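You operate a simulated robot arm through the tools that you are given. There is no shell and no other tool. Be economical: measure what you need, move in short steps, check, and stop when the job is done.

You run a simulated robot arm. Do the job below in one go: nothing can be reset, and whatever is moved stays where it is left.

Task
Start a new core on the table winder and wind 5 metres.
Fine: core on the spindle, chuck shut, orange clip on the yellow catch; brake on again at the end. Set down upright: orange tape clip.

Only the result counts: the job must be done as asked and must still hold three seconds after the hand-in. Knocking over, shifting, dropping, spilling or breaking anything else fails it.

Robot
A 6-joint arm with a two-finger parallel gripper, fixed in place. Base frame: the origin is at the foot of the arm, x ahead of it, y to its left, z up; the work surface is at about z = 800. Units: mm, degrees, N and s.
With the tool pointing down near the work surface it reaches from about 240 to 640 mm from the base axis. Its first joint turns from -66.0 to 66.0 degrees. Payload 2.7 kg.
The tool frame sits at the grasp point between the pads (the TCP): z along the fingers, y along the line on which they close. The tips reach 23 mm beyond it. Largest opening 94 mm; finger width 38, thickness 10; the body of the gripper, 54 by 96 mm, starts 39 mm behind the TCP.
Orientation is that of the tool frame in the base frame, as a unit quaternion [x, y, z, w]. With the fingers straight down and closing along the base's y, the tool's x points along the base's -x, its y along +y and its z along -z.

Tools
- The arm moves only by the tool send_rows. Its argument "series" is a list of rows, each a list of 3 entries, a list of its own where there are three numbers: the turn, a rotation vector about the tool's x, y, z in units of 60 degrees (1.0 is 60 degrees), then the shift along the tool's x, y, z in units of 200 mm (1.0 is 200 mm), then the opening, from 0 (shut) to 1 (fully open). In form: [[[ax, ay, az], [dx, dy, dz], hand], ...]. A call has 1 to 12 rows; each row is the pose to reach, as a shift and turn from the pose commanded when the call began, along the tool's axes at that moment. A call with a number of a shift or a turn outside -1 to 1 is refused whole. Rows are played at 5 a second. More than 50 mm and 8.6 degrees between two rows, or a gripper value outside its range, and nothing of the call is played. A pose out of reach is approached as far as the arm can. The call stops where the force on the tool passes 80 N (or 10 N more than at its start, if that is more) or the arm is blocked; 0.2 s more then pass. The fingers move at their own pace (about 45 mm/s each) and stop on an object; they squeeze with about 22 N. The grip force told is the motor's: it shows also when the fingers shut on nothing. Time passes only in rows, and 0.2 s behind the last, so rows that repeat a pose let the fingers close. It gives the time, the measured TCP pose, the force on the tool (base axes), the opening and the grip force at its end, in the units of the frame above (readings bear some noise), with the torque about the TCP (base axes, N m) and any sound that the robot's microphone picked up, and new pictures: "show" is both (left out), scene, wrist or none.
- Cameras (640 x 400 px; columns grow to the right, rows downward): "scene" is fixed at [63.5, -422.6, 1403]; the picture's right is [0.86, -0.51, 0.00], its down [-0.28, -0.48, -0.83] and it looks along [0.42, 0.72, -0.56] (base axes); focal length 338 px, centre (320, 200). "wrist" rides on the gripper at [86, 16, -75] in the tool frame; the picture's right is [-0.18, 0.98, 0.00], its down [-0.58, -0.11, -0.81] and it looks along [-0.79, -0.15, 0.59] (tool axes); focal length 243 px, centre (320, 200). There is no depth. A picture from a camera that has moved, and an enlarged one, comes with that camera's place and axes in the base frame and with its lens.
- close_up(camera, box): a new picture of the part [left, top, right, bottom] of that camera's present view, enlarged. It takes no simulated time.
- finish_job(): hands the job in; it is judged then, once.

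Work in short steps. Places have to be worked out from the pictures, the camera data and where the tool is seen: move nearer, look again, correct. Check each grasp and each placing, and mend what went wrong. You have 120 turns and 200 pictures in all, those below and enlarged ones among them. Open the gripper and draw the arm clear of the work before you hand the job in, unless the task says otherwise; then end with one line.

The tools are called as name(argument=value, ...) on one line, values as JSON. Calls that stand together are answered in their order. send_rows: Moves the arm, as the interface text tells. Its arguments: {"type":"object","properties":{"series":{"type":"array","items":{"type":"array"}},"show":{"type":"string","enum":["both","scene","wrist","none"]}},"required":["series"]} The other tools are called the same way: close_up (camera, box) takes an enlarged picture of a part of a camera's view; finish_job () hands the job in.

At the start:

```text
t: 0.0
eef_pos: [425.7, 176.5, 1145.8]
tool_rot: [-0.001, 1.0, 0.0, 0.0]
wrist_force: [0.2, 0.7, -0.6]
wrist_torque: [0.0, 0.0, 0.04]
opening: 93.9
grasp_force: 0.1
```

scene: 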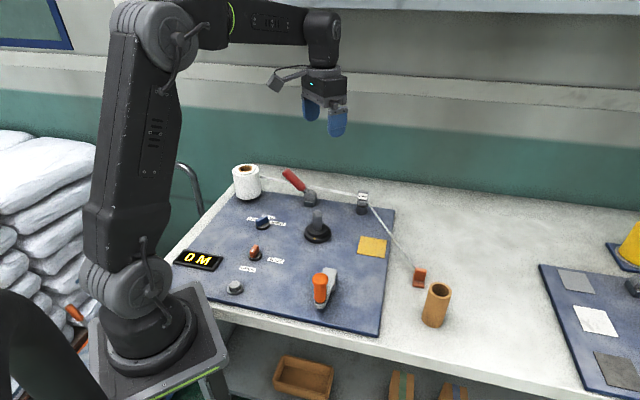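
wrist: 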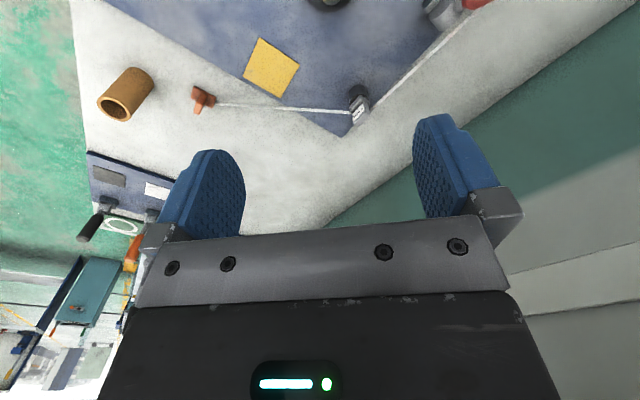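

I start by looking at the winder panel in detail to identify its controls.

close_up(camera="scene", box=[170, 150, 330, 250])

close_up(camera="scene", box=[290, 180, 470, 340])

close_up(camera="scene", box=[170, 200, 350, 320])

```text
4.00 times, centred on (250, 200) of scene
camera zoom: at [63.5, -422.6, 1403.0], right [0.86, -0.51, 0.0], down [-0.28, -0.48, -0.83], along [0.42, 0.72, -0.56], focal length 1352 px, centre (600, 200)
```

zoom: 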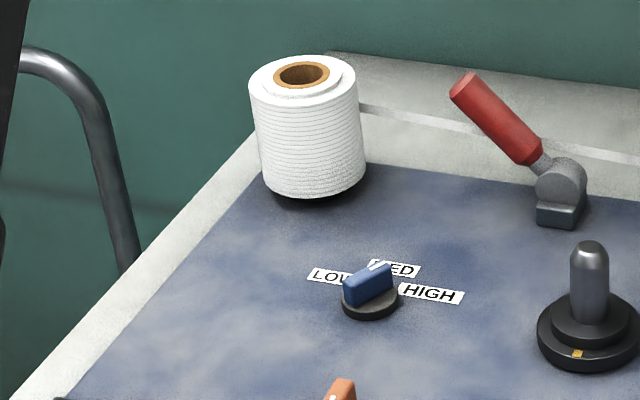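

```text
2.50 times, centred on (380, 260) of scene
camera zoom: at [63.5, -422.6, 1403.0], right [0.86, -0.51, 0.0], down [-0.28, -0.48, -0.83], along [0.42, 0.72, -0.56], focal length 845 px, centre (170, 50)
```

zoom: 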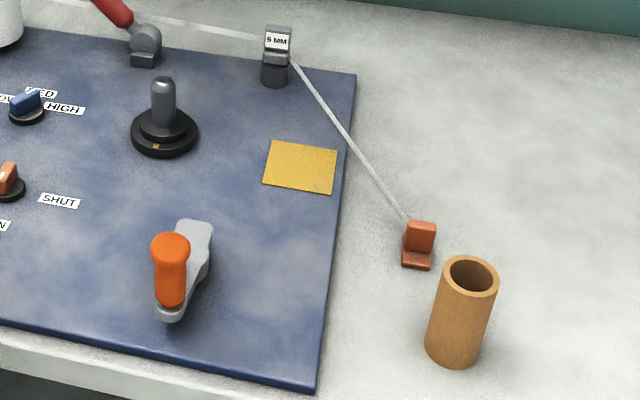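

```text
3.33 times, centred on (260, 260) of scene
camera zoom: at [63.5, -422.6, 1403.0], right [0.86, -0.51, 0.0], down [-0.28, -0.48, -0.83], along [0.42, 0.72, -0.56], focal length 1127 px, centre (520, 0)
```

zoom: 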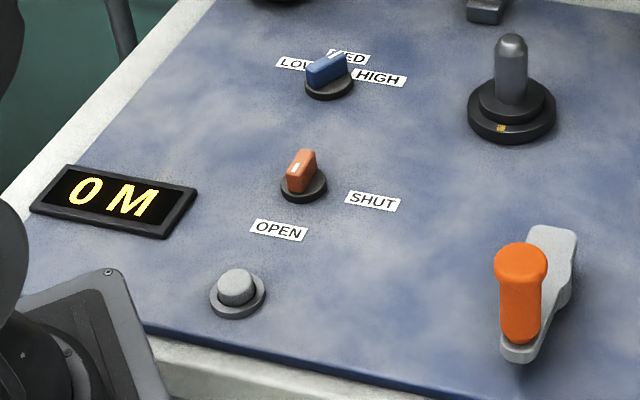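

The controls are: red brake lever at the back, chuck knob OPEN/SHUT, blue LOW/MED/HIGH knob, crank, button, spindle and yellow pad. I check the right side and move the wrist camera over the spindle.

close_up(camera="scene", box=[520, 200, 640, 400])

close_up(camera="wrist", box=[80, 0, 400, 140])

close_up(camera="scene", box=[290, 180, 390, 260])

```text
2.00 times, centred on (580, 300) of scene
camera zoom: at [63.5, -422.6, 1403.0], right [0.86, -0.51, 0.0], down [-0.28, -0.48, -0.83], along [0.42, 0.72, -0.56], focal length 676 px, centre (-200, 0)
```

zoom: 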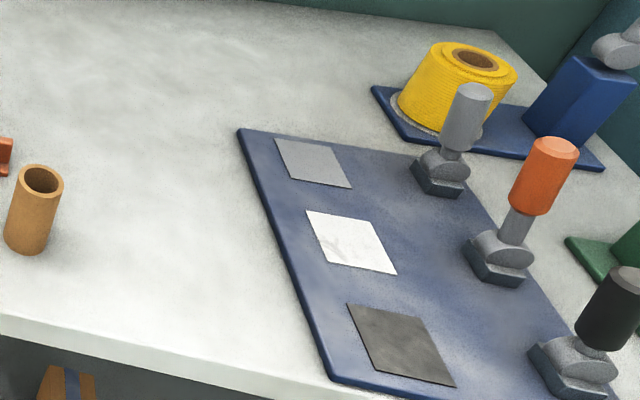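

```text
2.00 times, centred on (240, 70) of wrist
camera zoom: at [338.5, 192.4, 1219.2], right [0.18, 0.98, 0.0], down [0.58, -0.11, 0.81], along [0.79, -0.15, -0.59], focal length 485 px, centre (480, 460)
```

zoom: 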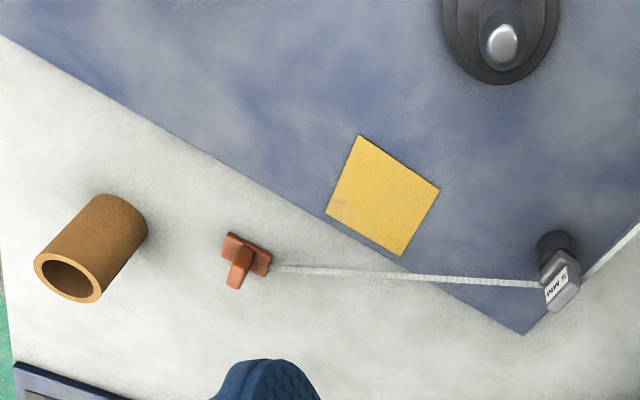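

```text
5.00 times, centred on (340, 220) of scene
camera zoom: at [63.5, -422.6, 1403.0], right [0.86, -0.51, 0.0], down [-0.28, -0.48, -0.83], along [0.42, 0.72, -0.56], focal length 1690 px, centre (220, 100)
```

zoom: 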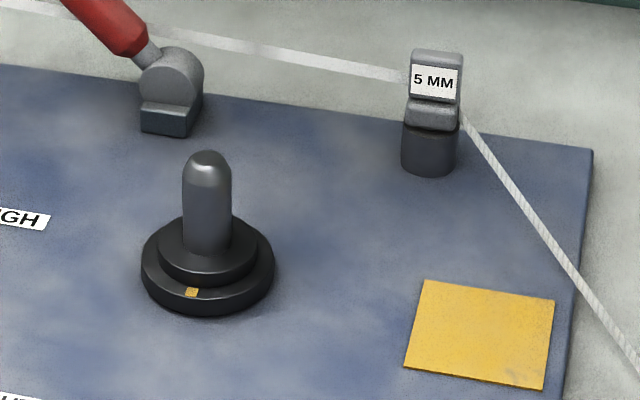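

The yellow square on the panel is taken as the catch; the core stands at about (490,-160), the spindle at about (415,193). I move towards the core at a safe height first.

send_rows(series=[[[0, 0, 0], [0, -0.22, 0.05], 1], [[0, 0, 0], [0, -0.44, 0.1], 1], [[0, 0, 0], [0, -0.66, 0.15], 1], [[0, 0, 0], [0, -0.84, 0.2], 1], [[0, 0, 0], [0, -1.0, 0.3], 1]], show="none")

send_rows(series=[[[0, 0, 0], [0, -0.2, 0.1], 1], [[0, 0, 0], [0, -0.4, 0.2], 1], [[0, 0, 0], [0, -0.6, 0.3], 1], [[0, 0, 0], [0, -0.68, 0.4], 1], [[0, 0, 0], [-0.1, -0.68, 0.4], 1]])

```text
t: 1.2
eef_pos: [425.5, -23.4, 1087.6]
tool_rot: [-0.001, 1.0, 0.0, 0.0]
wrist_force: [0.5, -0.1, -0.5]
wrist_torque: [0.01, 0.0, 0.01]
opening: 93.9
grasp_force: 0.1
```

```text
t: 2.4
eef_pos: [443.8, -157.2, 1007.1]
tool_rot: [-0.001, 1.0, 0.001, -0.001]
wrist_force: [-0.2, 0.4, -0.4]
wrist_torque: [-0.02, 0.01, -0.02]
opening: 93.9
grasp_force: 0.0
camera wrist: at [358.7, -142.2, 1081.4], right [0.18, 0.98, 0.0], down [0.58, -0.11, 0.81], along [0.79, -0.15, -0.59], focal length 243 px, centre (320, 200)
```

scene: 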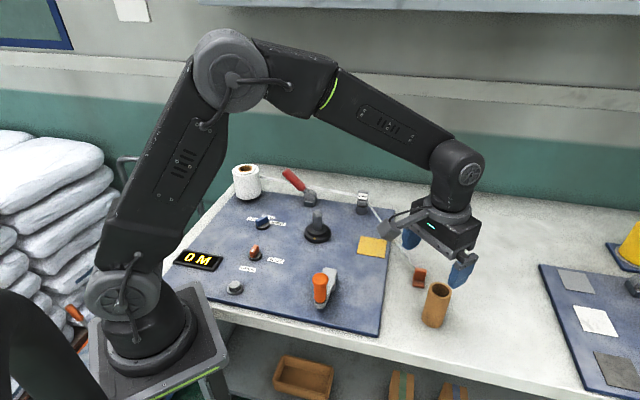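
wrist: 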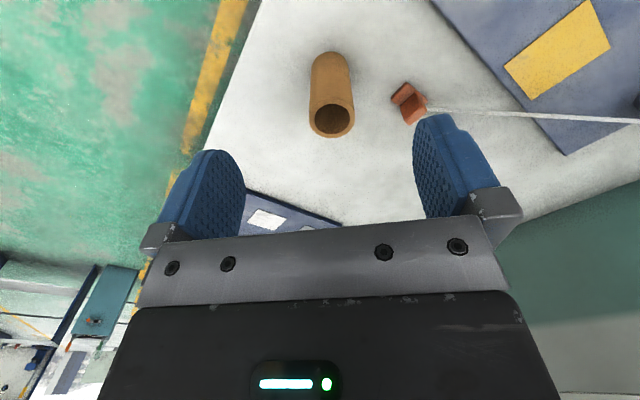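

Core top centre works out to about (490,-157,893) from both cameras. I move over it and descend, gripper open, then close.

send_rows(series=[[[0, 0, 0], [-0.2, 0, 0.1], 1], [[0, 0, 0], [-0.23, 0, 0.3], 1], [[0, 0, 0], [-0.23, 0, 0.5], 1], [[0, 0, 0], [-0.23, 0, 0.6], 1], [[0, 0, 0], [-0.23, 0, 0.6], 1]])

```text
t: 3.6
eef_pos: [491.3, -159.9, 886.4]
tool_rot: [-0.001, 1.0, 0.0, -0.001]
wrist_force: [0.5, 0.4, 0.8]
wrist_torque: [0.03, 0.02, -0.05]
opening: 94.0
grasp_force: 0.0
camera wrist: at [403.6, -144.6, 960.4], right [0.18, 0.98, 0.0], down [0.58, -0.11, 0.81], along [0.79, -0.15, -0.59], focal length 243 px, centre (320, 200)
```

scene: 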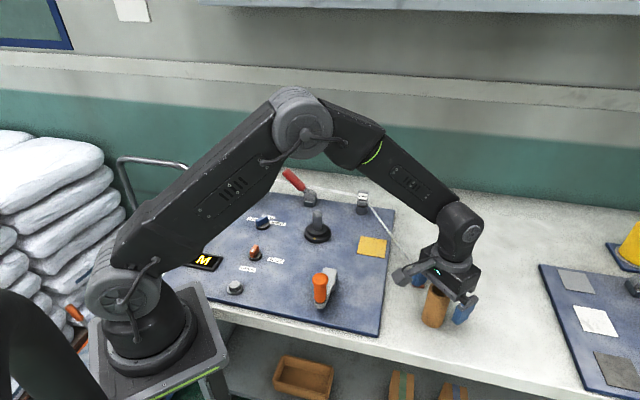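
wrist: 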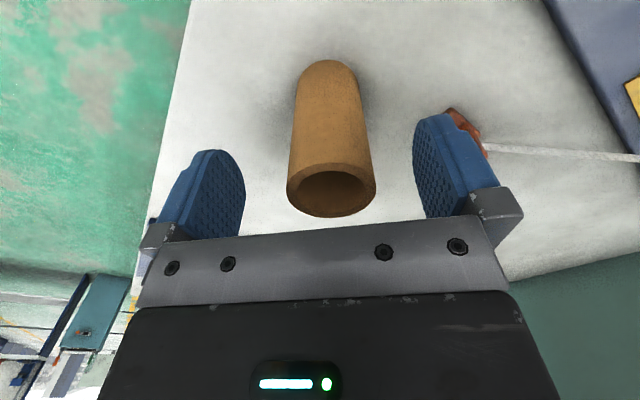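

The core is centred between the fingers within ~3 mm; I correct, go 20 mm lower and close.

send_rows(series=[[[0, 0, 0], [-0.01, 0.015, 0.05], 1], [[0, 0, 0], [-0.01, 0.015, 0.1], 1], [[0, 0, 0], [-0.01, 0.015, 0.1], 0], [[0, 0, 0], [-0.01, 0.015, 0.1], 0], [[0, 0, 0], [-0.01, 0.015, 0.1], 0], [[0, 0, 0], [-0.01, 0.015, 0.1], 0], [[0, 0, 0], [-0.01, 0.015, 0.1], 0]], show="wrist")

```text
t: 5.2
eef_pos: [492.0, -156.9, 865.3]
tool_rot: [-0.003, 1.0, 0.0, 0.0]
wrist_force: [-0.9, 0.3, -0.2]
wrist_torque: [0.04, -0.01, 0.01]
opening: 41.1
grasp_force: 21.5
camera wrist: at [406.1, -140.9, 940.3], right [0.18, 0.98, 0.0], down [0.58, -0.11, 0.81], along [0.79, -0.15, -0.59], focal length 243 px, centre (320, 200)
```

wrist: 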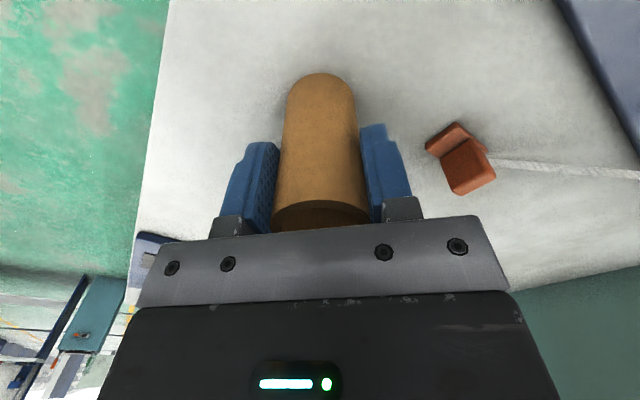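

Core held (41 mm). I lift it and carry it at height toward the spindle, pausing short to see the spindle beside the core.

send_rows(series=[[[0, 0, 0], [0, 0, -0.1], 0], [[0, 0, 0], [0, 0, -0.3], 0], [[0, 0, 0], [0, 0, -0.5], 0], [[0, 0, 0], [0.05, 0.1, -0.65], 0], [[0, 0, 0], [0.1, 0.3, -0.7], 0], [[0, 0, 0], [0.15, 0.5, -0.7], 0], [[0, 0, 0], [0.25, 0.7, -0.7], 0], [[0, 0, 0], [0.35, 0.9, -0.7], 0], [[0, 0, 0], [0.4, 1.0, -0.7], 0]], show="none")

send_rows(series=[[[0, 0, 0], [0.1, 0.15, 0], 0], [[0, 0, 0], [0.15, 0.3, 0], 0], [[0, 0, 0], [0.15, 0.35, 0], 0], [[0, 0, 0], [0.15, 0.35, 0], 0]])

```text
t: 7.2
eef_pos: [412.9, 42.2, 1004.5]
tool_rot: [0.0, 1.0, 0.0, 0.0]
wrist_force: [0.2, -0.6, -0.2]
wrist_torque: [-0.02, 0.0, 0.02]
opening: 41.0
grasp_force: 22.3
```

```text
t: 8.2
eef_pos: [382.1, 113.9, 1005.3]
tool_rot: [-0.002, 1.0, 0.0, 0.0]
wrist_force: [0.3, -0.2, -0.7]
wrist_torque: [0.01, 0.01, 0.0]
opening: 41.1
grasp_force: 21.5
camera wrist: at [296.2, 128.9, 1079.2], right [0.18, 0.98, 0.0], down [0.58, -0.11, 0.81], along [0.79, -0.15, -0.59], focal length 243 px, centre (320, 200)
```

scene: 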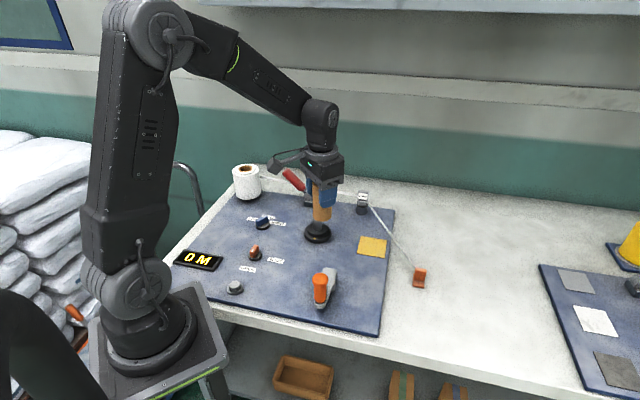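
wrist: 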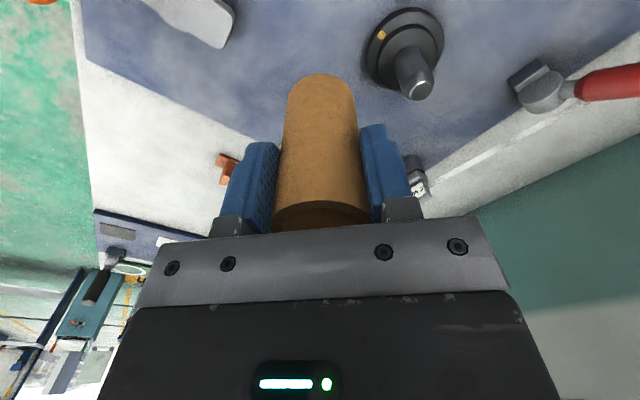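

I enlarge the spindle in the wrist view to locate it precisely.

close_up(camera="wrist", box=[350, 0, 450, 110])

```text
3.64 times, centred on (400, 55) of wrist
camera zoom: at [296.2, 128.9, 1079.2], right [0.18, 0.98, 0.0], down [0.58, -0.11, 0.81], along [0.79, -0.15, -0.59], focal length 882 px, centre (29, 727)
```

zoom: 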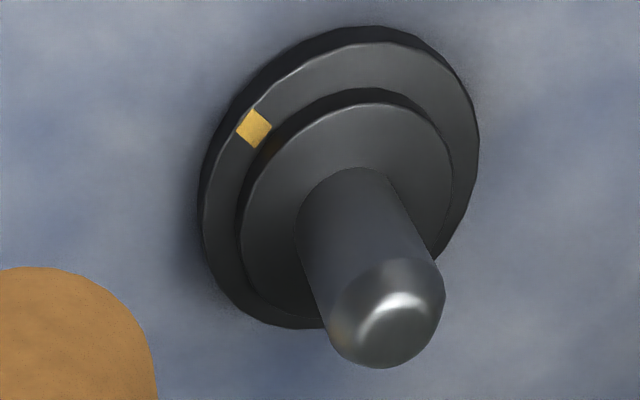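

The spindle axis works out to about (414.5, 189.5), post top ~888, hub top ~835. I bring the core over it with its bottom ~30 mm above the post tip.

send_rows(series=[[[0, 0, 0], [-0.07, 0.18, 0], 0], [[0, 0, 0], [-0.154, 0.377, 0], 0], [[0, 0, 0], [-0.154, 0.377, 0.09], 0], [[0, 0, 0], [-0.154, 0.377, 0.09], 0]])

close_up(camera="wrist", box=[240, 0, 400, 100])

close_up(camera="scene", box=[280, 160, 360, 250])

```text
t: 9.2
eef_pos: [414.8, 188.1, 988.6]
tool_rot: [-0.001, 1.0, 0.0, 0.0]
wrist_force: [0.1, 0.9, 0.7]
wrist_torque: [0.0, 0.01, -0.01]
opening: 41.1
grasp_force: 22.2
camera wrist: at [327.7, 204.3, 1062.0], right [0.18, 0.98, 0.0], down [0.58, -0.11, 0.81], along [0.79, -0.15, -0.59], focal length 243 px, centre (320, 200)
```

scene: 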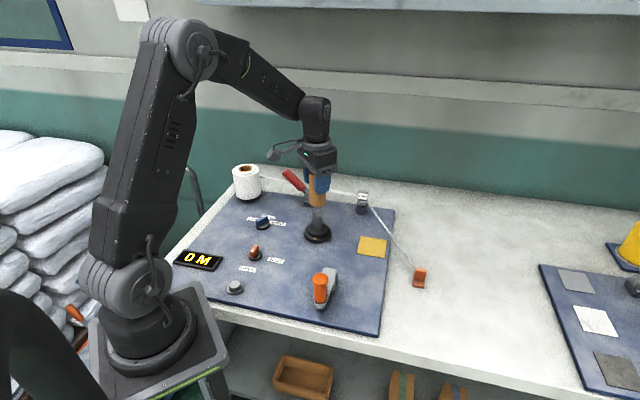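
wrist: 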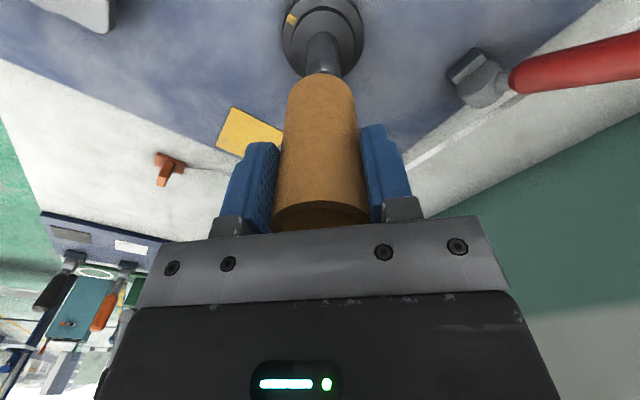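

```text
4.00 times, centred on (320, 50) of wrist
camera zoom: at [327.7, 204.3, 1062.0], right [0.18, 0.98, 0.0], down [0.58, -0.11, 0.81], along [0.79, -0.15, -0.59], focal length 970 px, centre (320, 800)
```

zoom: 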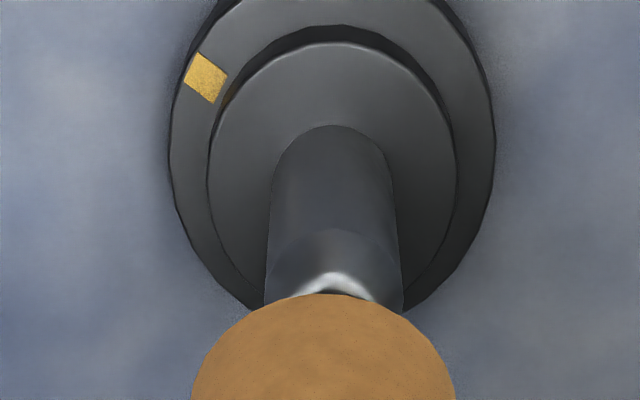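

```text
4.44 times, centred on (320, 205) of scene
camera zoom: at [63.5, -422.6, 1403.0], right [0.86, -0.51, 0.0], down [-0.28, -0.48, -0.83], along [0.42, 0.72, -0.56], focal length 1502 px, centre (320, 178)
```

zoom: 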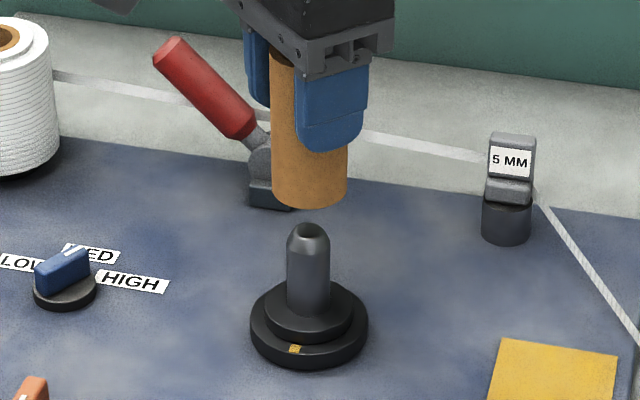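

Post and core line up within about 2 mm; I shift +1.7 mm in y and lower slowly over the post.

send_rows(series=[[[0, 0, 0], [-0.0025, 0.0085, 0.0], 0], [[0, 0, 0], [-0.0025, 0.0085, 0.08], 0], [[0, 0, 0], [-0.0025, 0.0085, 0.15], 0], [[0, 0, 0], [-0.0025, 0.0085, 0.2], 0], [[0, 0, 0], [-0.0025, 0.0085, 0.25], 0], [[0, 0, 0], [-0.0025, 0.0085, 0.3], 0], [[0, 0, 0], [-0.0025, 0.0085, 0.3], 0]])

close_up(camera="scene", box=[280, 160, 360, 250])

```text
t: 10.8
eef_pos: [414.7, 190.9, 926.6]
tool_rot: [-0.002, 1.0, 0.001, 0.0]
wrist_force: [-0.6, 0.9, 0.3]
wrist_torque: [-0.01, -0.02, 0.01]
opening: 41.1
grasp_force: 22.1
camera wrist: at [328.3, 206.0, 1000.4], right [0.18, 0.98, 0.0], down [0.58, -0.11, 0.81], along [0.79, -0.15, -0.59], focal length 243 px, centre (320, 200)
```

scene: 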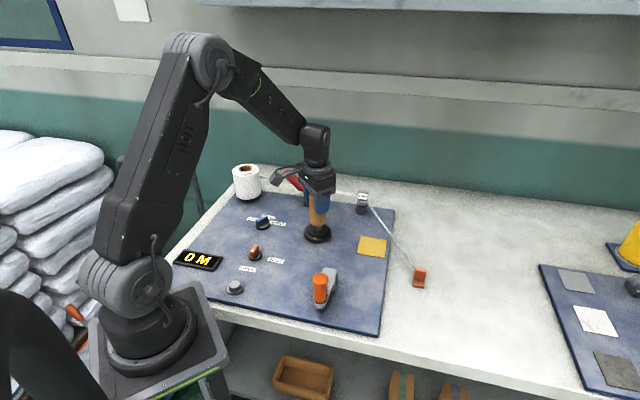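
wrist: 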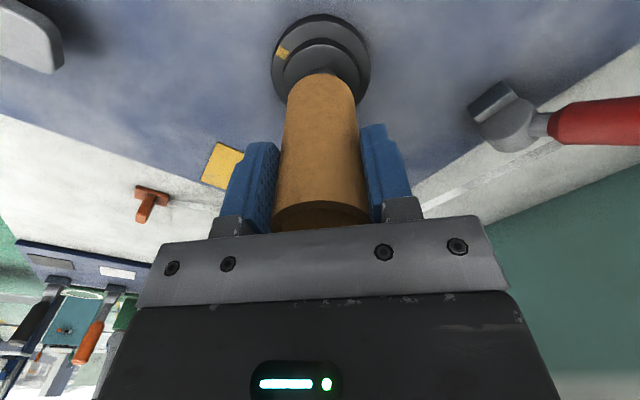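

```text
4.44 times, centred on (320, 205) of scene
camera zoom: at [63.5, -422.6, 1403.0], right [0.86, -0.51, 0.0], down [-0.28, -0.48, -0.83], along [0.42, 0.72, -0.56], focal length 1502 px, centre (320, 178)
```

zoom: 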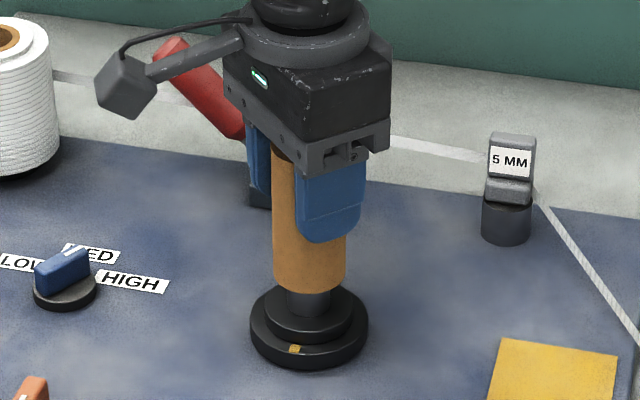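

The core has slid over the post without contact force. I go on down about 26 mm to seat it, watching the force.

send_rows(series=[[[0, 0, 0], [0, 0, 0.05], 0], [[0, 0, 0], [0, 0, 0.09], 0], [[0, 0, 0], [0, 0, 0.11], 0], [[0, 0, 0], [0, 0, 0.12], 0], [[0, 0, 0], [0, 0, 0.125], 0]], show="none")

close_up(camera="scene", box=[280, 160, 360, 250])

```text
t: 12.0
eef_pos: [414.2, 191.3, 902.2]
tool_rot: [-0.002, 1.0, 0.0, 0.0]
wrist_force: [-1.7, -2.7, 7.7]
wrist_torque: [-0.09, 0.14, 0.04]
opening: 41.1
grasp_force: 22.4
```

```text
4.44 times, centred on (320, 205) of scene
camera zoom: at [63.4, -422.7, 1402.9], right [0.86, -0.51, 0.0], down [-0.28, -0.48, -0.83], along [0.42, 0.72, -0.56], focal length 1502 px, centre (320, 178)
```

zoom: 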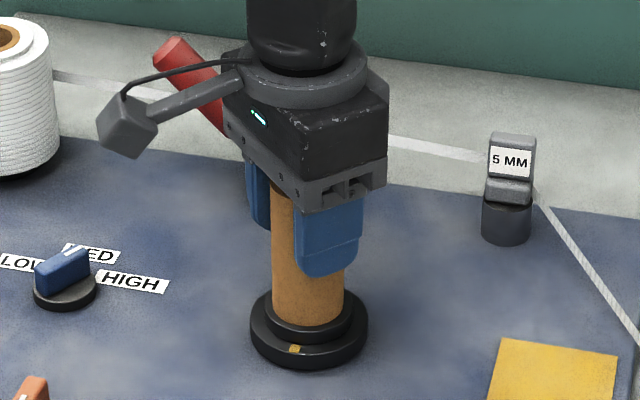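

Seated with light contact. Open, then rise straight up, and check the core stands on the spindle.

send_rows(series=[[[0, 0, 0], [0, 0, -0.01], 1], [[0, 0, 0], [0, 0, -0.01], 1], [[0, 0, 0], [0, 0, -0.01], 1], [[0, 0, 0], [0, 0, -0.01], 1], [[0, 0, 0], [0, 0, -0.2], 1], [[0, 0, 0], [0, 0, -0.4], 1], [[0, 0, 0], [0, 0, -0.55], 1], [[0, 0, 0], [0.2, 0, -0.55], 1], [[0, 0, 0], [0.4, 0, -0.55], 1], [[0, 0, 0], [0.6, 0, -0.55], 1], [[0, 0, 0], [0.7, 0.05, -0.4], 1], [[0, 0, 0], [0.7, 0.05, -0.4], 1]])

close_up(camera="scene", box=[220, 160, 360, 280])

```text
t: 14.6
eef_pos: [273.9, 200.4, 982.1]
tool_rot: [-0.002, 1.0, -0.001, 0.001]
wrist_force: [-0.1, 0.7, -0.2]
wrist_torque: [0.01, 0.02, 0.01]
opening: 94.0
grasp_force: 0.1
camera wrist: at [187.3, 216.1, 1056.3], right [0.18, 0.98, 0.0], down [0.58, -0.11, 0.81], along [0.79, -0.15, -0.59], focal length 243 px, centre (320, 200)
```

scene: 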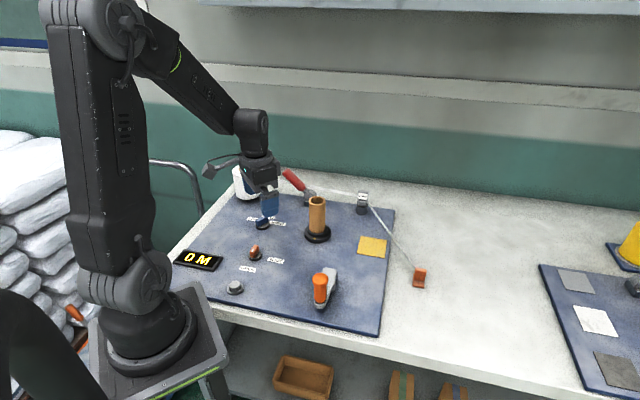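
wrist: 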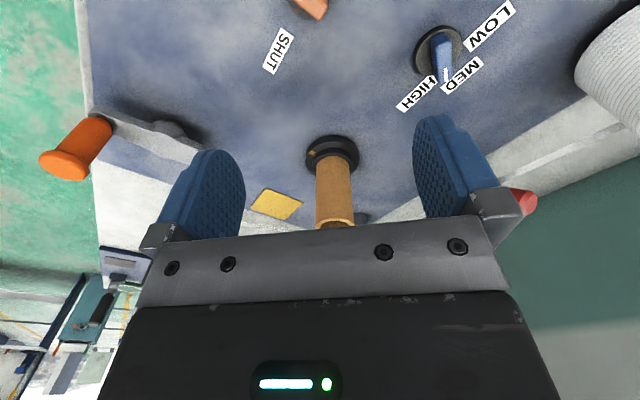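

```text
3.33 times, centred on (290, 220) of scene
camera zoom: at [63.5, -422.6, 1403.0], right [0.86, -0.51, 0.0], down [-0.28, -0.48, -0.83], along [0.42, 0.72, -0.56], focal length 1127 px, centre (420, 133)
```

zoom: 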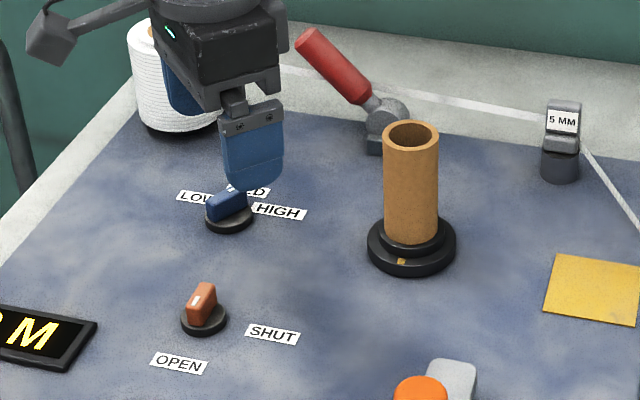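

Core stands upright on the spindle and the blue knob points to MED (left alone). I move back toward the chuck knob to see it from the wrist.

send_rows(series=[[[0, 0, 0], [0.2, 0, 0], 1], [[0, 0, 0], [0.22, 0, 0], 1], [[0, 0, 0], [0.22, 0, 0], 1]], show="wrist")

close_up(camera="wrist", box=[220, 0, 420, 125])

```text
t: 15.4
eef_pos: [229.5, 200.6, 981.7]
tool_rot: [-0.002, 1.0, -0.001, -0.001]
wrist_force: [0.0, 1.8, 0.4]
wrist_torque: [-0.04, -0.02, 0.02]
opening: 94.1
grasp_force: 0.1
camera wrist: at [142.7, 215.9, 1056.1], right [0.18, 0.98, 0.0], down [0.58, -0.11, 0.81], along [0.79, -0.15, -0.59], focal length 243 px, centre (320, 200)
```

wrist: 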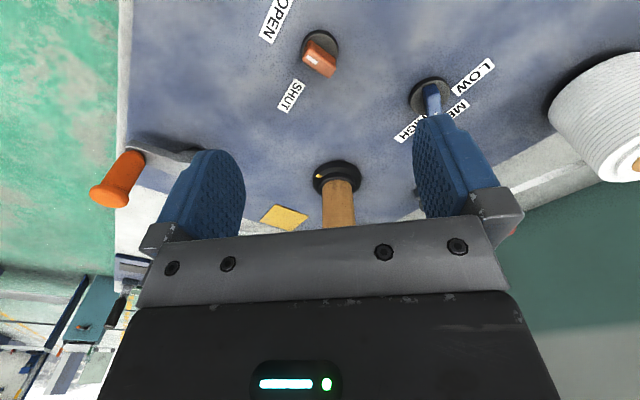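

```text
3.20 times, centred on (320, 62) of wrist
camera zoom: at [142.7, 215.9, 1056.1], right [0.18, 0.98, 0.0], down [0.58, -0.11, 0.81], along [0.79, -0.15, -0.59], focal length 776 px, centre (320, 640)
```

zoom: 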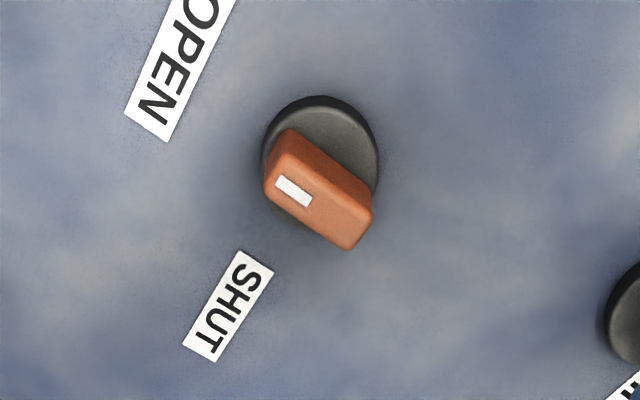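

Chuck knob centre is about (240,197), its mark pointing to OPEN (about -131°), SHUT lies about +86° counter-clockwise. I turn the gripper to straddle the bar and come down to just above it.

send_rows(series=[[[0, 0, -0.136], [-0.01, 0, 0.05], 1], [[0, 0, -0.272], [-0.02, -0.01, 0.1], 1], [[0, 0, -0.408], [-0.03, -0.018, 0.15], 1], [[0, 0, -0.544], [-0.055, -0.018, 0.2], 1], [[0, 0, -0.68], [-0.055, -0.018, 0.3], 1], [[0, 0, -0.816], [-0.055, -0.018, 0.4], 1], [[0, 0, -0.816], [-0.055, -0.018, 0.45], 1], [[0, 0, -0.816], [-0.055, -0.018, 0.45], 1]])

```text
t: 17.2
eef_pos: [240.8, 195.7, 891.6]
tool_rot: [-0.416, 0.909, -0.001, 0.0]
wrist_force: [-1.6, -1.0, -0.5]
wrist_torque: [0.01, 0.02, 0.01]
opening: 94.1
grasp_force: 0.1
camera wrist: at [172.8, 141.0, 965.9], right [-0.62, 0.78, 0.0], down [0.46, 0.37, 0.81], along [0.63, 0.5, -0.59], focal length 243 px, centre (320, 200)
```

scene: 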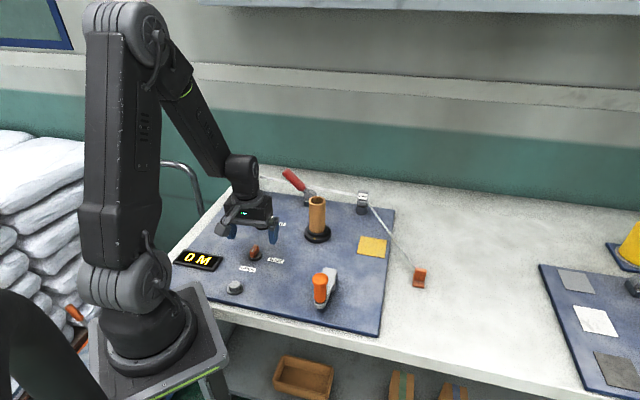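
wrist: 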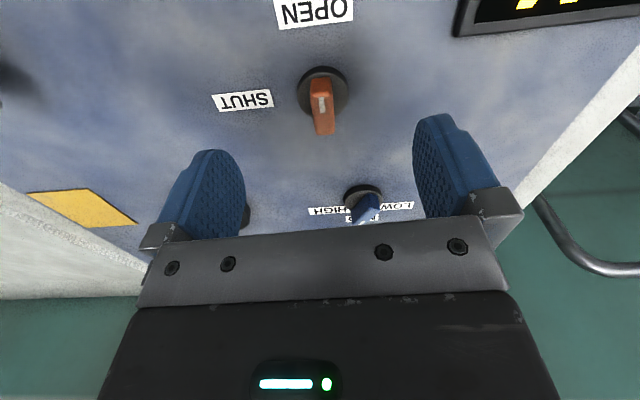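

The bar is centred and aligned between the fingers. I descend 48 mm in small steps watching the force.

send_rows(series=[[[0, 0, 0], [0, 0, 0.1], 1], [[0, 0, 0], [0, 0, 0.18], 1], [[0, 0, 0], [0, 0, 0.24], 1], [[0, 0, 0], [0, 0, 0.24], 1]])

close_up(camera="scene", box=[200, 190, 300, 280])

```text
t: 18.2
eef_pos: [241.2, 197.5, 843.3]
tool_rot: [-0.416, 0.909, 0.0, 0.0]
wrist_force: [0.7, 0.4, 0.5]
wrist_torque: [0.01, 0.01, 0.0]
opening: 94.2
grasp_force: 0.0
camera wrist: at [172.5, 141.7, 917.2], right [-0.62, 0.78, 0.0], down [0.46, 0.37, 0.81], along [0.63, 0.5, -0.59], focal length 243 px, centre (320, 200)
```

scene: 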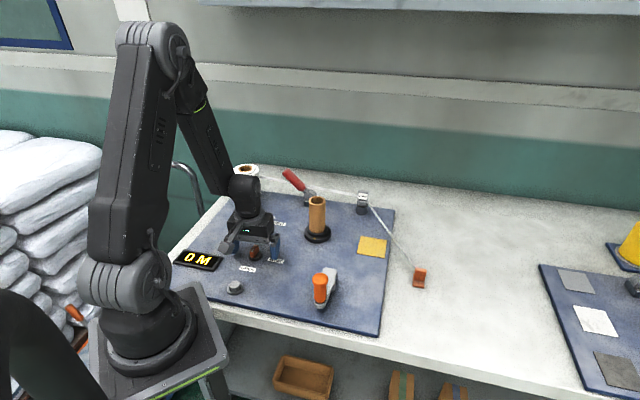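
wrist: 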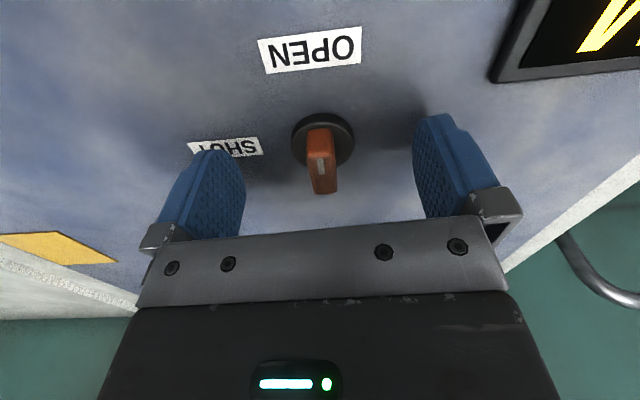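

```text
4.44 times, centred on (250, 235) of scene
camera zoom: at [63.5, -422.6, 1403.0], right [0.86, -0.51, 0.0], down [-0.28, -0.48, -0.83], along [0.42, 0.72, -0.56], focal length 1502 px, centre (631, 44)
```

zoom: 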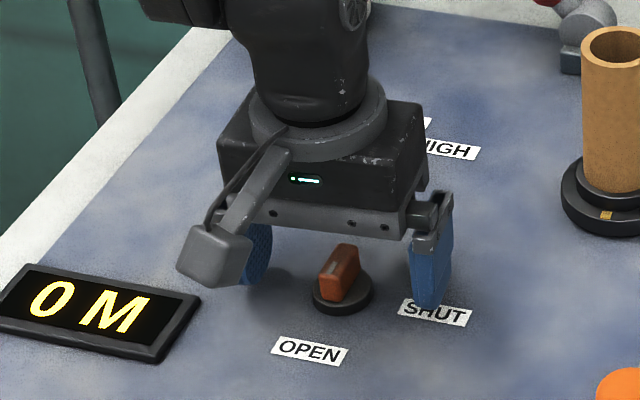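

The bar top is near z 833 and finger tips at 820; I lower 3 mm more and close on the bar.

send_rows(series=[[[0, 0, 0], [0, 0, 0.015], 1], [[0, 0, 0], [0, 0, 0.015], 0], [[0, 0, 0], [0, 0, 0.015], 0], [[0, 0, 0], [0, 0, 0.015], 0], [[0, 0, 0], [0, 0, 0.015], 0], [[0, 0, 0], [0, 0, 0.015], 0], [[0, 0, 0], [0, 0, 0.015], 0]], show="wrist")

```text
t: 19.8
eef_pos: [240.1, 196.8, 840.8]
tool_rot: [-0.415, 0.91, 0.0, -0.001]
wrist_force: [-23.5, 16.4, 1.7]
wrist_torque: [0.24, 0.02, -1.12]
opening: 13.4
grasp_force: 45.3
camera wrist: at [171.3, 142.7, 914.5], right [-0.62, 0.78, 0.0], down [0.47, 0.37, 0.81], along [0.63, 0.5, -0.59], focal length 243 px, centre (320, 200)
```

wrist: 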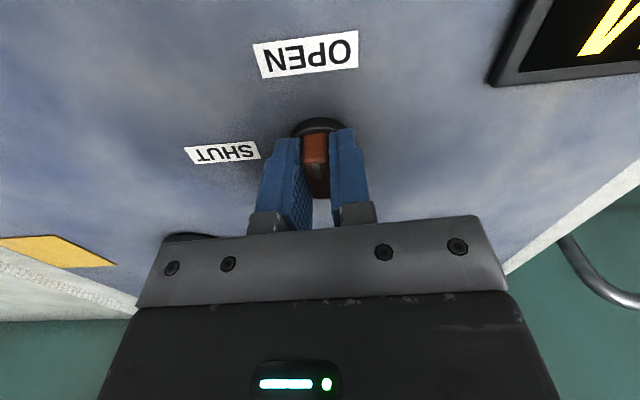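

Gripped, but ~29 N side force indicates the grip is a little off-centre. I shift ~2 mm along tool +y and read the force before turning.

send_rows(series=[[[0, 0, 0], [0, 0.01, 0], 0], [[0, 0, 0], [0, 0.01, 0], 0]], show="none")

```text
t: 20.4
eef_pos: [240.2, 198.1, 840.3]
tool_rot: [-0.415, 0.91, -0.001, -0.001]
wrist_force: [-0.5, 2.1, -20.3]
wrist_torque: [0.44, -0.47, -1.27]
opening: 13.2
grasp_force: 44.3
```

Side force gone. Now I turn the knob counter-clockwise (from above) by 60°, then the rest.

send_rows(series=[[[0, 0, -0.125], [0, 0, 0], 0], [[0, 0, -0.25], [0, 0, 0], 0], [[0, 0, -0.375], [0, 0, 0], 0], [[0, 0, -0.5], [0, 0, 0], 0], [[0, 0, -0.625], [0, 0, 0], 0], [[0, 0, -0.75], [0, 0, 0], 0], [[0, 0, -0.875], [0, 0, 0], 0], [[0, 0, -1.0], [0, 0, 0], 0]])

```text
t: 22.2
eef_pos: [241.1, 197.7, 841.0]
tool_rot: [0.815, -0.579, 0.0, -0.001]
wrist_force: [5.5, -1.4, 4.9]
wrist_torque: [-0.09, 0.14, -0.82]
opening: 32.4
grasp_force: 45.3
camera wrist: at [253.2, 110.9, 915.2], right [-0.99, -0.15, 0.0], down [-0.09, 0.58, 0.81], along [-0.12, 0.8, -0.59], focal length 243 px, centre (320, 200)
```

scene: 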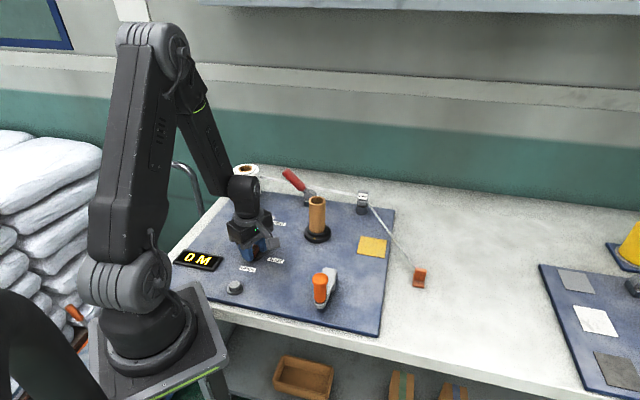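
wrist: 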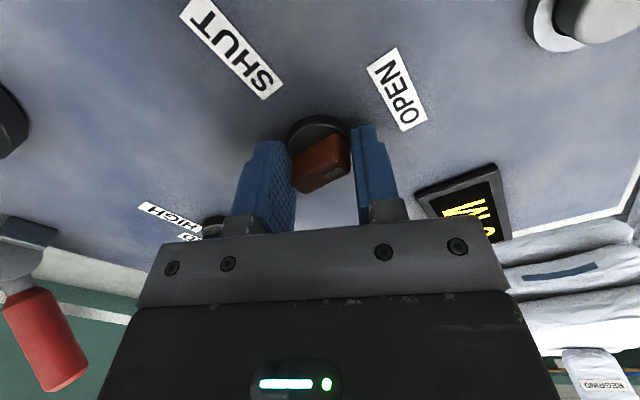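

The fingers opened to 32 mm and slid round the bar: the knob apparently didn't turn. I open, rise and look at it.

send_rows(series=[[[0, 0, 0], [0, 0, 0], 1], [[0, 0, 0], [0, 0, 0], 1], [[0, 0, 0], [0, 0, 0], 1], [[0, 0, 0], [0, 0, -0.15], 1], [[0, 0, 0], [0, 0, -0.3], 1], [[0, 0, 0], [0, 0, -0.3], 1]], show="none")

close_up(camera="wrist", box=[240, 0, 420, 160])

close_up(camera="scene", box=[200, 180, 380, 300])

```text
t: 23.6
eef_pos: [240.5, 198.8, 900.3]
tool_rot: [0.815, -0.579, 0.0, 0.0]
wrist_force: [-0.8, 1.2, 0.2]
wrist_torque: [-0.01, -0.01, -0.03]
opening: 94.2
grasp_force: 0.0
```

```text
2.50 times, centred on (330, 80) of wrist
camera zoom: at [253.1, 111.1, 976.0], right [-0.99, -0.15, 0.0], down [-0.09, 0.59, 0.81], along [-0.12, 0.8, -0.59], focal length 606 px, centre (295, 500)
```

zoom: 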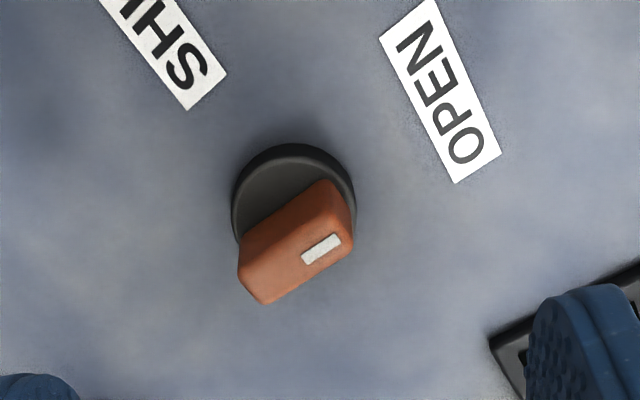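

```text
3.33 times, centred on (290, 240) of scene
camera zoom: at [63.5, -422.6, 1403.0], right [0.86, -0.51, 0.0], down [-0.28, -0.48, -0.83], along [0.42, 0.72, -0.56], focal length 1127 px, centre (420, 67)
```

zoom: 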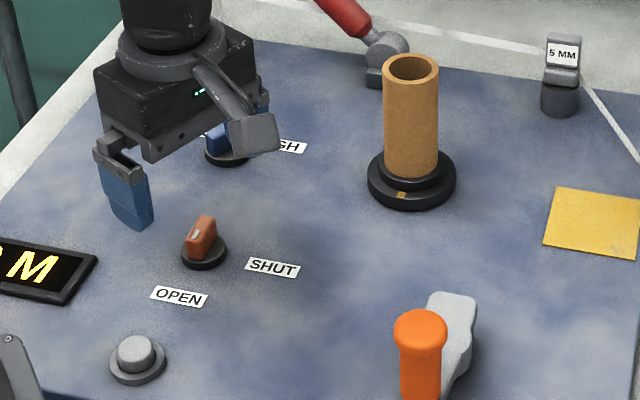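

The knob didn't move though resisting more than 1 Nm, so it is presumably interlocked with something (the core is seated). I go and inspect the brake lever from above before deciding.

send_rows(series=[[[0, 0, 0.125], [0, 0, -0.15], 1], [[0, 0, 0.25], [0, 0, -0.3], 1], [[0, 0, 0.375], [-0.05, -0.1, -0.45], 1], [[0, 0, 0.5], [-0.1, -0.2, -0.6], 1], [[0, 0, 0.625], [-0.15, -0.3, -0.7], 1], [[0, 0, 0.75], [-0.2, -0.4, -0.7], 1], [[0, 0, 0.875], [-0.25, -0.5, -0.7], 1], [[0, 0, 1.0], [-0.295, -0.525, -0.7], 1], [[0, 0, 1.0], [-0.295, -0.525, -0.7], 1]], show="wrist")

```text
t: 25.6
eef_pos: [319.0, 289.0, 1040.2]
tool_rot: [-0.415, 0.91, -0.001, -0.002]
wrist_force: [-0.9, 0.1, -0.7]
wrist_torque: [0.02, -0.02, 0.01]
opening: 93.8
grasp_force: 0.1
camera wrist: at [250.7, 234.1, 1115.0], right [-0.62, 0.78, 0.0], down [0.46, 0.37, 0.81], along [0.63, 0.5, -0.59], focal length 243 px, centre (320, 200)
```

wrist: 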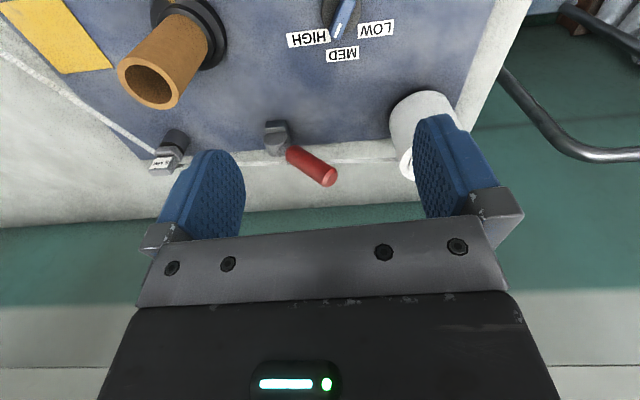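

The lever pivots at about (477,337,828), tip at (415,378,922), swinging left–right in the panel frame (azimuth ≈146°/-34°). I close the fingers and go to the left side of the handle, above roll clearance.

send_rows(series=[[[0, 0, -0.06], [-0.2, 0.03, 0], 0], [[0, 0, -0.117], [-0.4, 0.06, 0], 0], [[0, 0, -0.117], [-0.6, 0.1, 0], 0], [[0, 0, -0.117], [-0.635, 0.108, 0.15], 0], [[0, 0, -0.117], [-0.635, 0.108, 0.35], 0], [[0, 0, -0.117], [-0.635, 0.108, 0.4], 0], [[0, 0, -0.117], [-0.635, 0.108, 0.4], 0]])

close_up(camera="scene", box=[220, 130, 380, 250])

```text
t: 27.2
eef_pos: [385.6, 399.4, 961.3]
tool_rot: [-0.472, 0.882, 0.0, -0.001]
wrist_force: [-1.1, 0.6, -0.4]
wrist_torque: [-0.03, 0.0, 0.02]
opening: 0.2
grasp_force: 21.9
camera wrist: at [324.2, 335.4, 1035.0], right [-0.71, 0.7, 0.0], down [0.41, 0.42, 0.81], along [0.56, 0.58, -0.59], focal length 243 px, centre (320, 200)
```

scene: 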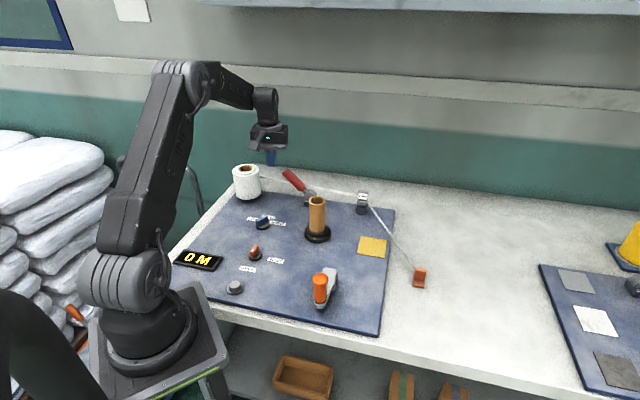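
wrist: 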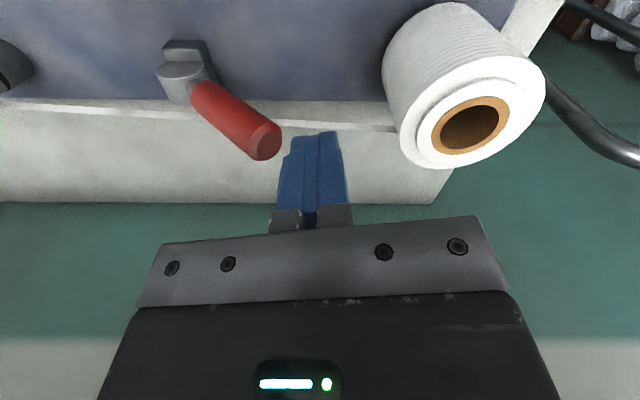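

```text
3.33 times, centred on (300, 190) of scene
camera zoom: at [63.5, -422.6, 1403.0], right [0.86, -0.51, 0.0], down [-0.28, -0.48, -0.83], along [0.42, 0.72, -0.56], focal length 1127 px, centre (387, 233)
```

zoom: 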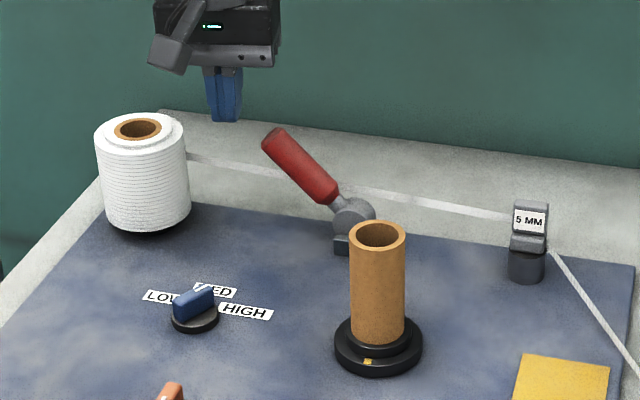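

Fingers are left of the handle with clearance from the roll. I lower and push the handle to the right.

send_rows(series=[[[0, 0, 0], [0, 0, 0.1], 0], [[0, 0, 0], [0, 0, 0.18], 0], [[0, 0, 0], [0, -0.07, 0.18], 0], [[0, 0, 0], [0, -0.14, 0.18], 0], [[0, 0, 0], [0, -0.21, 0.18], 0], [[0, 0, 0], [0, -0.28, 0.18], 0], [[0, 0, 0], [0, -0.34, 0.18], 0]])

```text
t: 28.3
eef_pos: [401.8, 388.5, 929.1]
tool_rot: [-0.473, 0.881, 0.006, -0.008]
wrist_force: [-12.9, 0.9, 5.0]
wrist_torque: [0.02, 0.15, -0.09]
opening: 0.1
grasp_force: 22.0
stopped in row 5: the force on the tool passed its limit (the readings are from after the stop); the commanded pose is now the measured one
camera wrist: at [342.4, 324.0, 1004.7], right [-0.72, 0.7, 0.02], down [0.43, 0.42, 0.8], along [0.55, 0.58, -0.6], focal length 243 px, centre (320, 200)
```

scene: 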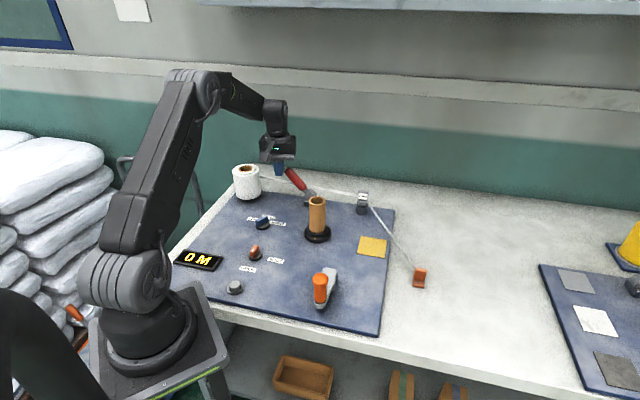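
wrist: 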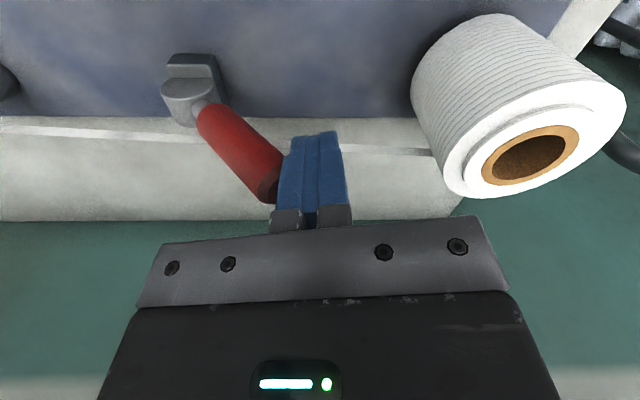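

The push hit the force limit abruptly; perhaps it was too quick. I retry slowly, 2 mm per row.

send_rows(series=[[[0, 0, 0], [0, 0, 0], 0], [[0, 0, 0], [0, -0.01, 0.0], 0], [[0, 0, 0], [0, -0.02, 0.0], 0], [[0, 0, 0], [0, -0.03, 0.0], 0], [[0, 0, 0], [0, -0.04, 0.0], 0], [[0, 0, 0], [0, -0.05, 0.0], 0], [[0, 0, 0], [0, -0.06, 0.0], 0], [[0, 0, 0], [0, -0.07, 0.0], 0]], show="wrist")

```text
t: 30.1
eef_pos: [416.0, 380.9, 933.2]
tool_rot: [-0.475, 0.88, 0.006, -0.002]
wrist_force: [-19.2, 11.9, 28.3]
wrist_torque: [-0.41, -0.16, -0.17]
opening: 0.0
grasp_force: 22.1
camera wrist: at [355.1, 316.9, 1006.9], right [-0.72, 0.69, 0.01], down [0.42, 0.42, 0.81], along [0.55, 0.59, -0.59], focal length 243 px, centre (320, 200)
```

wrist: 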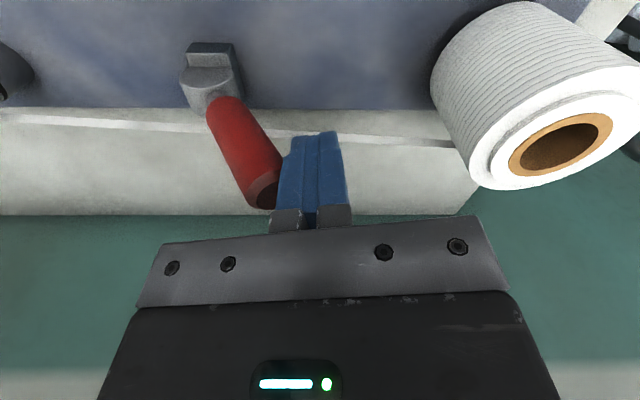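

It moves when pushed slowly. I continue at ~3 mm per row, rising a bit along the arc.

send_rows(series=[[[0, 0, 0], [0, -0.014, -0.004], 0], [[0, 0, 0], [0, -0.028, -0.008], 0], [[0, 0, 0], [0, -0.042, -0.012], 0], [[0, 0, 0], [0, -0.056, -0.016], 0], [[0, 0, 0], [0, -0.07, -0.02], 0], [[0, 0, 0], [0, -0.084, -0.024], 0], [[0, 0, 0], [0, -0.098, -0.026], 0], [[0, 0, 0], [0, -0.112, -0.028], 0], [[0, 0, 0], [0, -0.126, -0.03], 0], [[0, 0, 0], [0, -0.14, -0.032], 0], [[0, 0, 0], [0, -0.154, -0.034], 0], [[0, 0, 0], [0, -0.168, -0.036], 0]])

```text
t: 31.8
eef_pos: [430.7, 368.9, 944.3]
tool_rot: [-0.474, 0.88, 0.007, -0.007]
wrist_force: [-10.5, -3.3, 10.6]
wrist_torque: [-0.17, -0.02, -0.18]
opening: 0.0
grasp_force: 22.3
stopped in row 8: the force on the tool passed its limit (the readings are from after the stop); the commanded pose is now the measured one
camera wrist: at [370.4, 305.5, 1018.3], right [-0.72, 0.69, 0.02], down [0.42, 0.42, 0.8], along [0.55, 0.58, -0.6], focal length 243 px, centre (320, 200)
```

scene: 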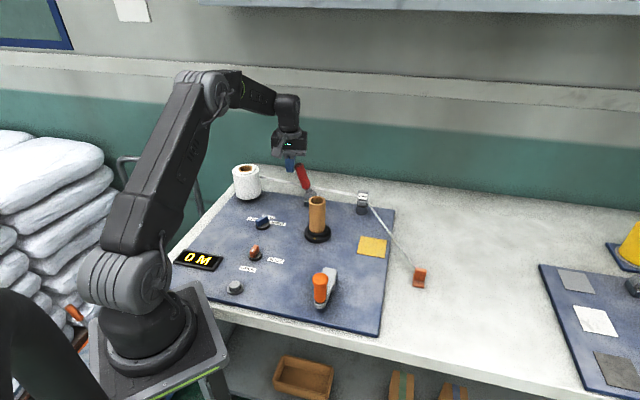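
wrist: 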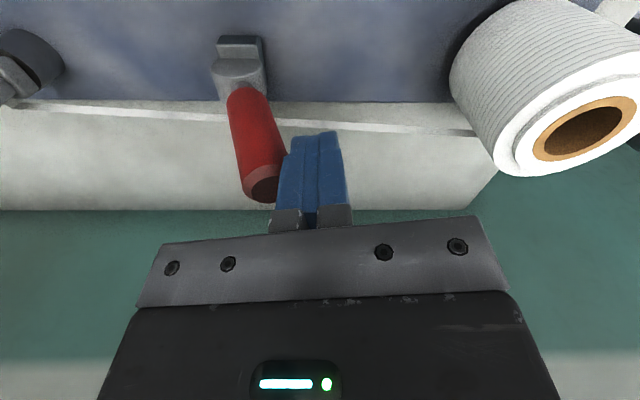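

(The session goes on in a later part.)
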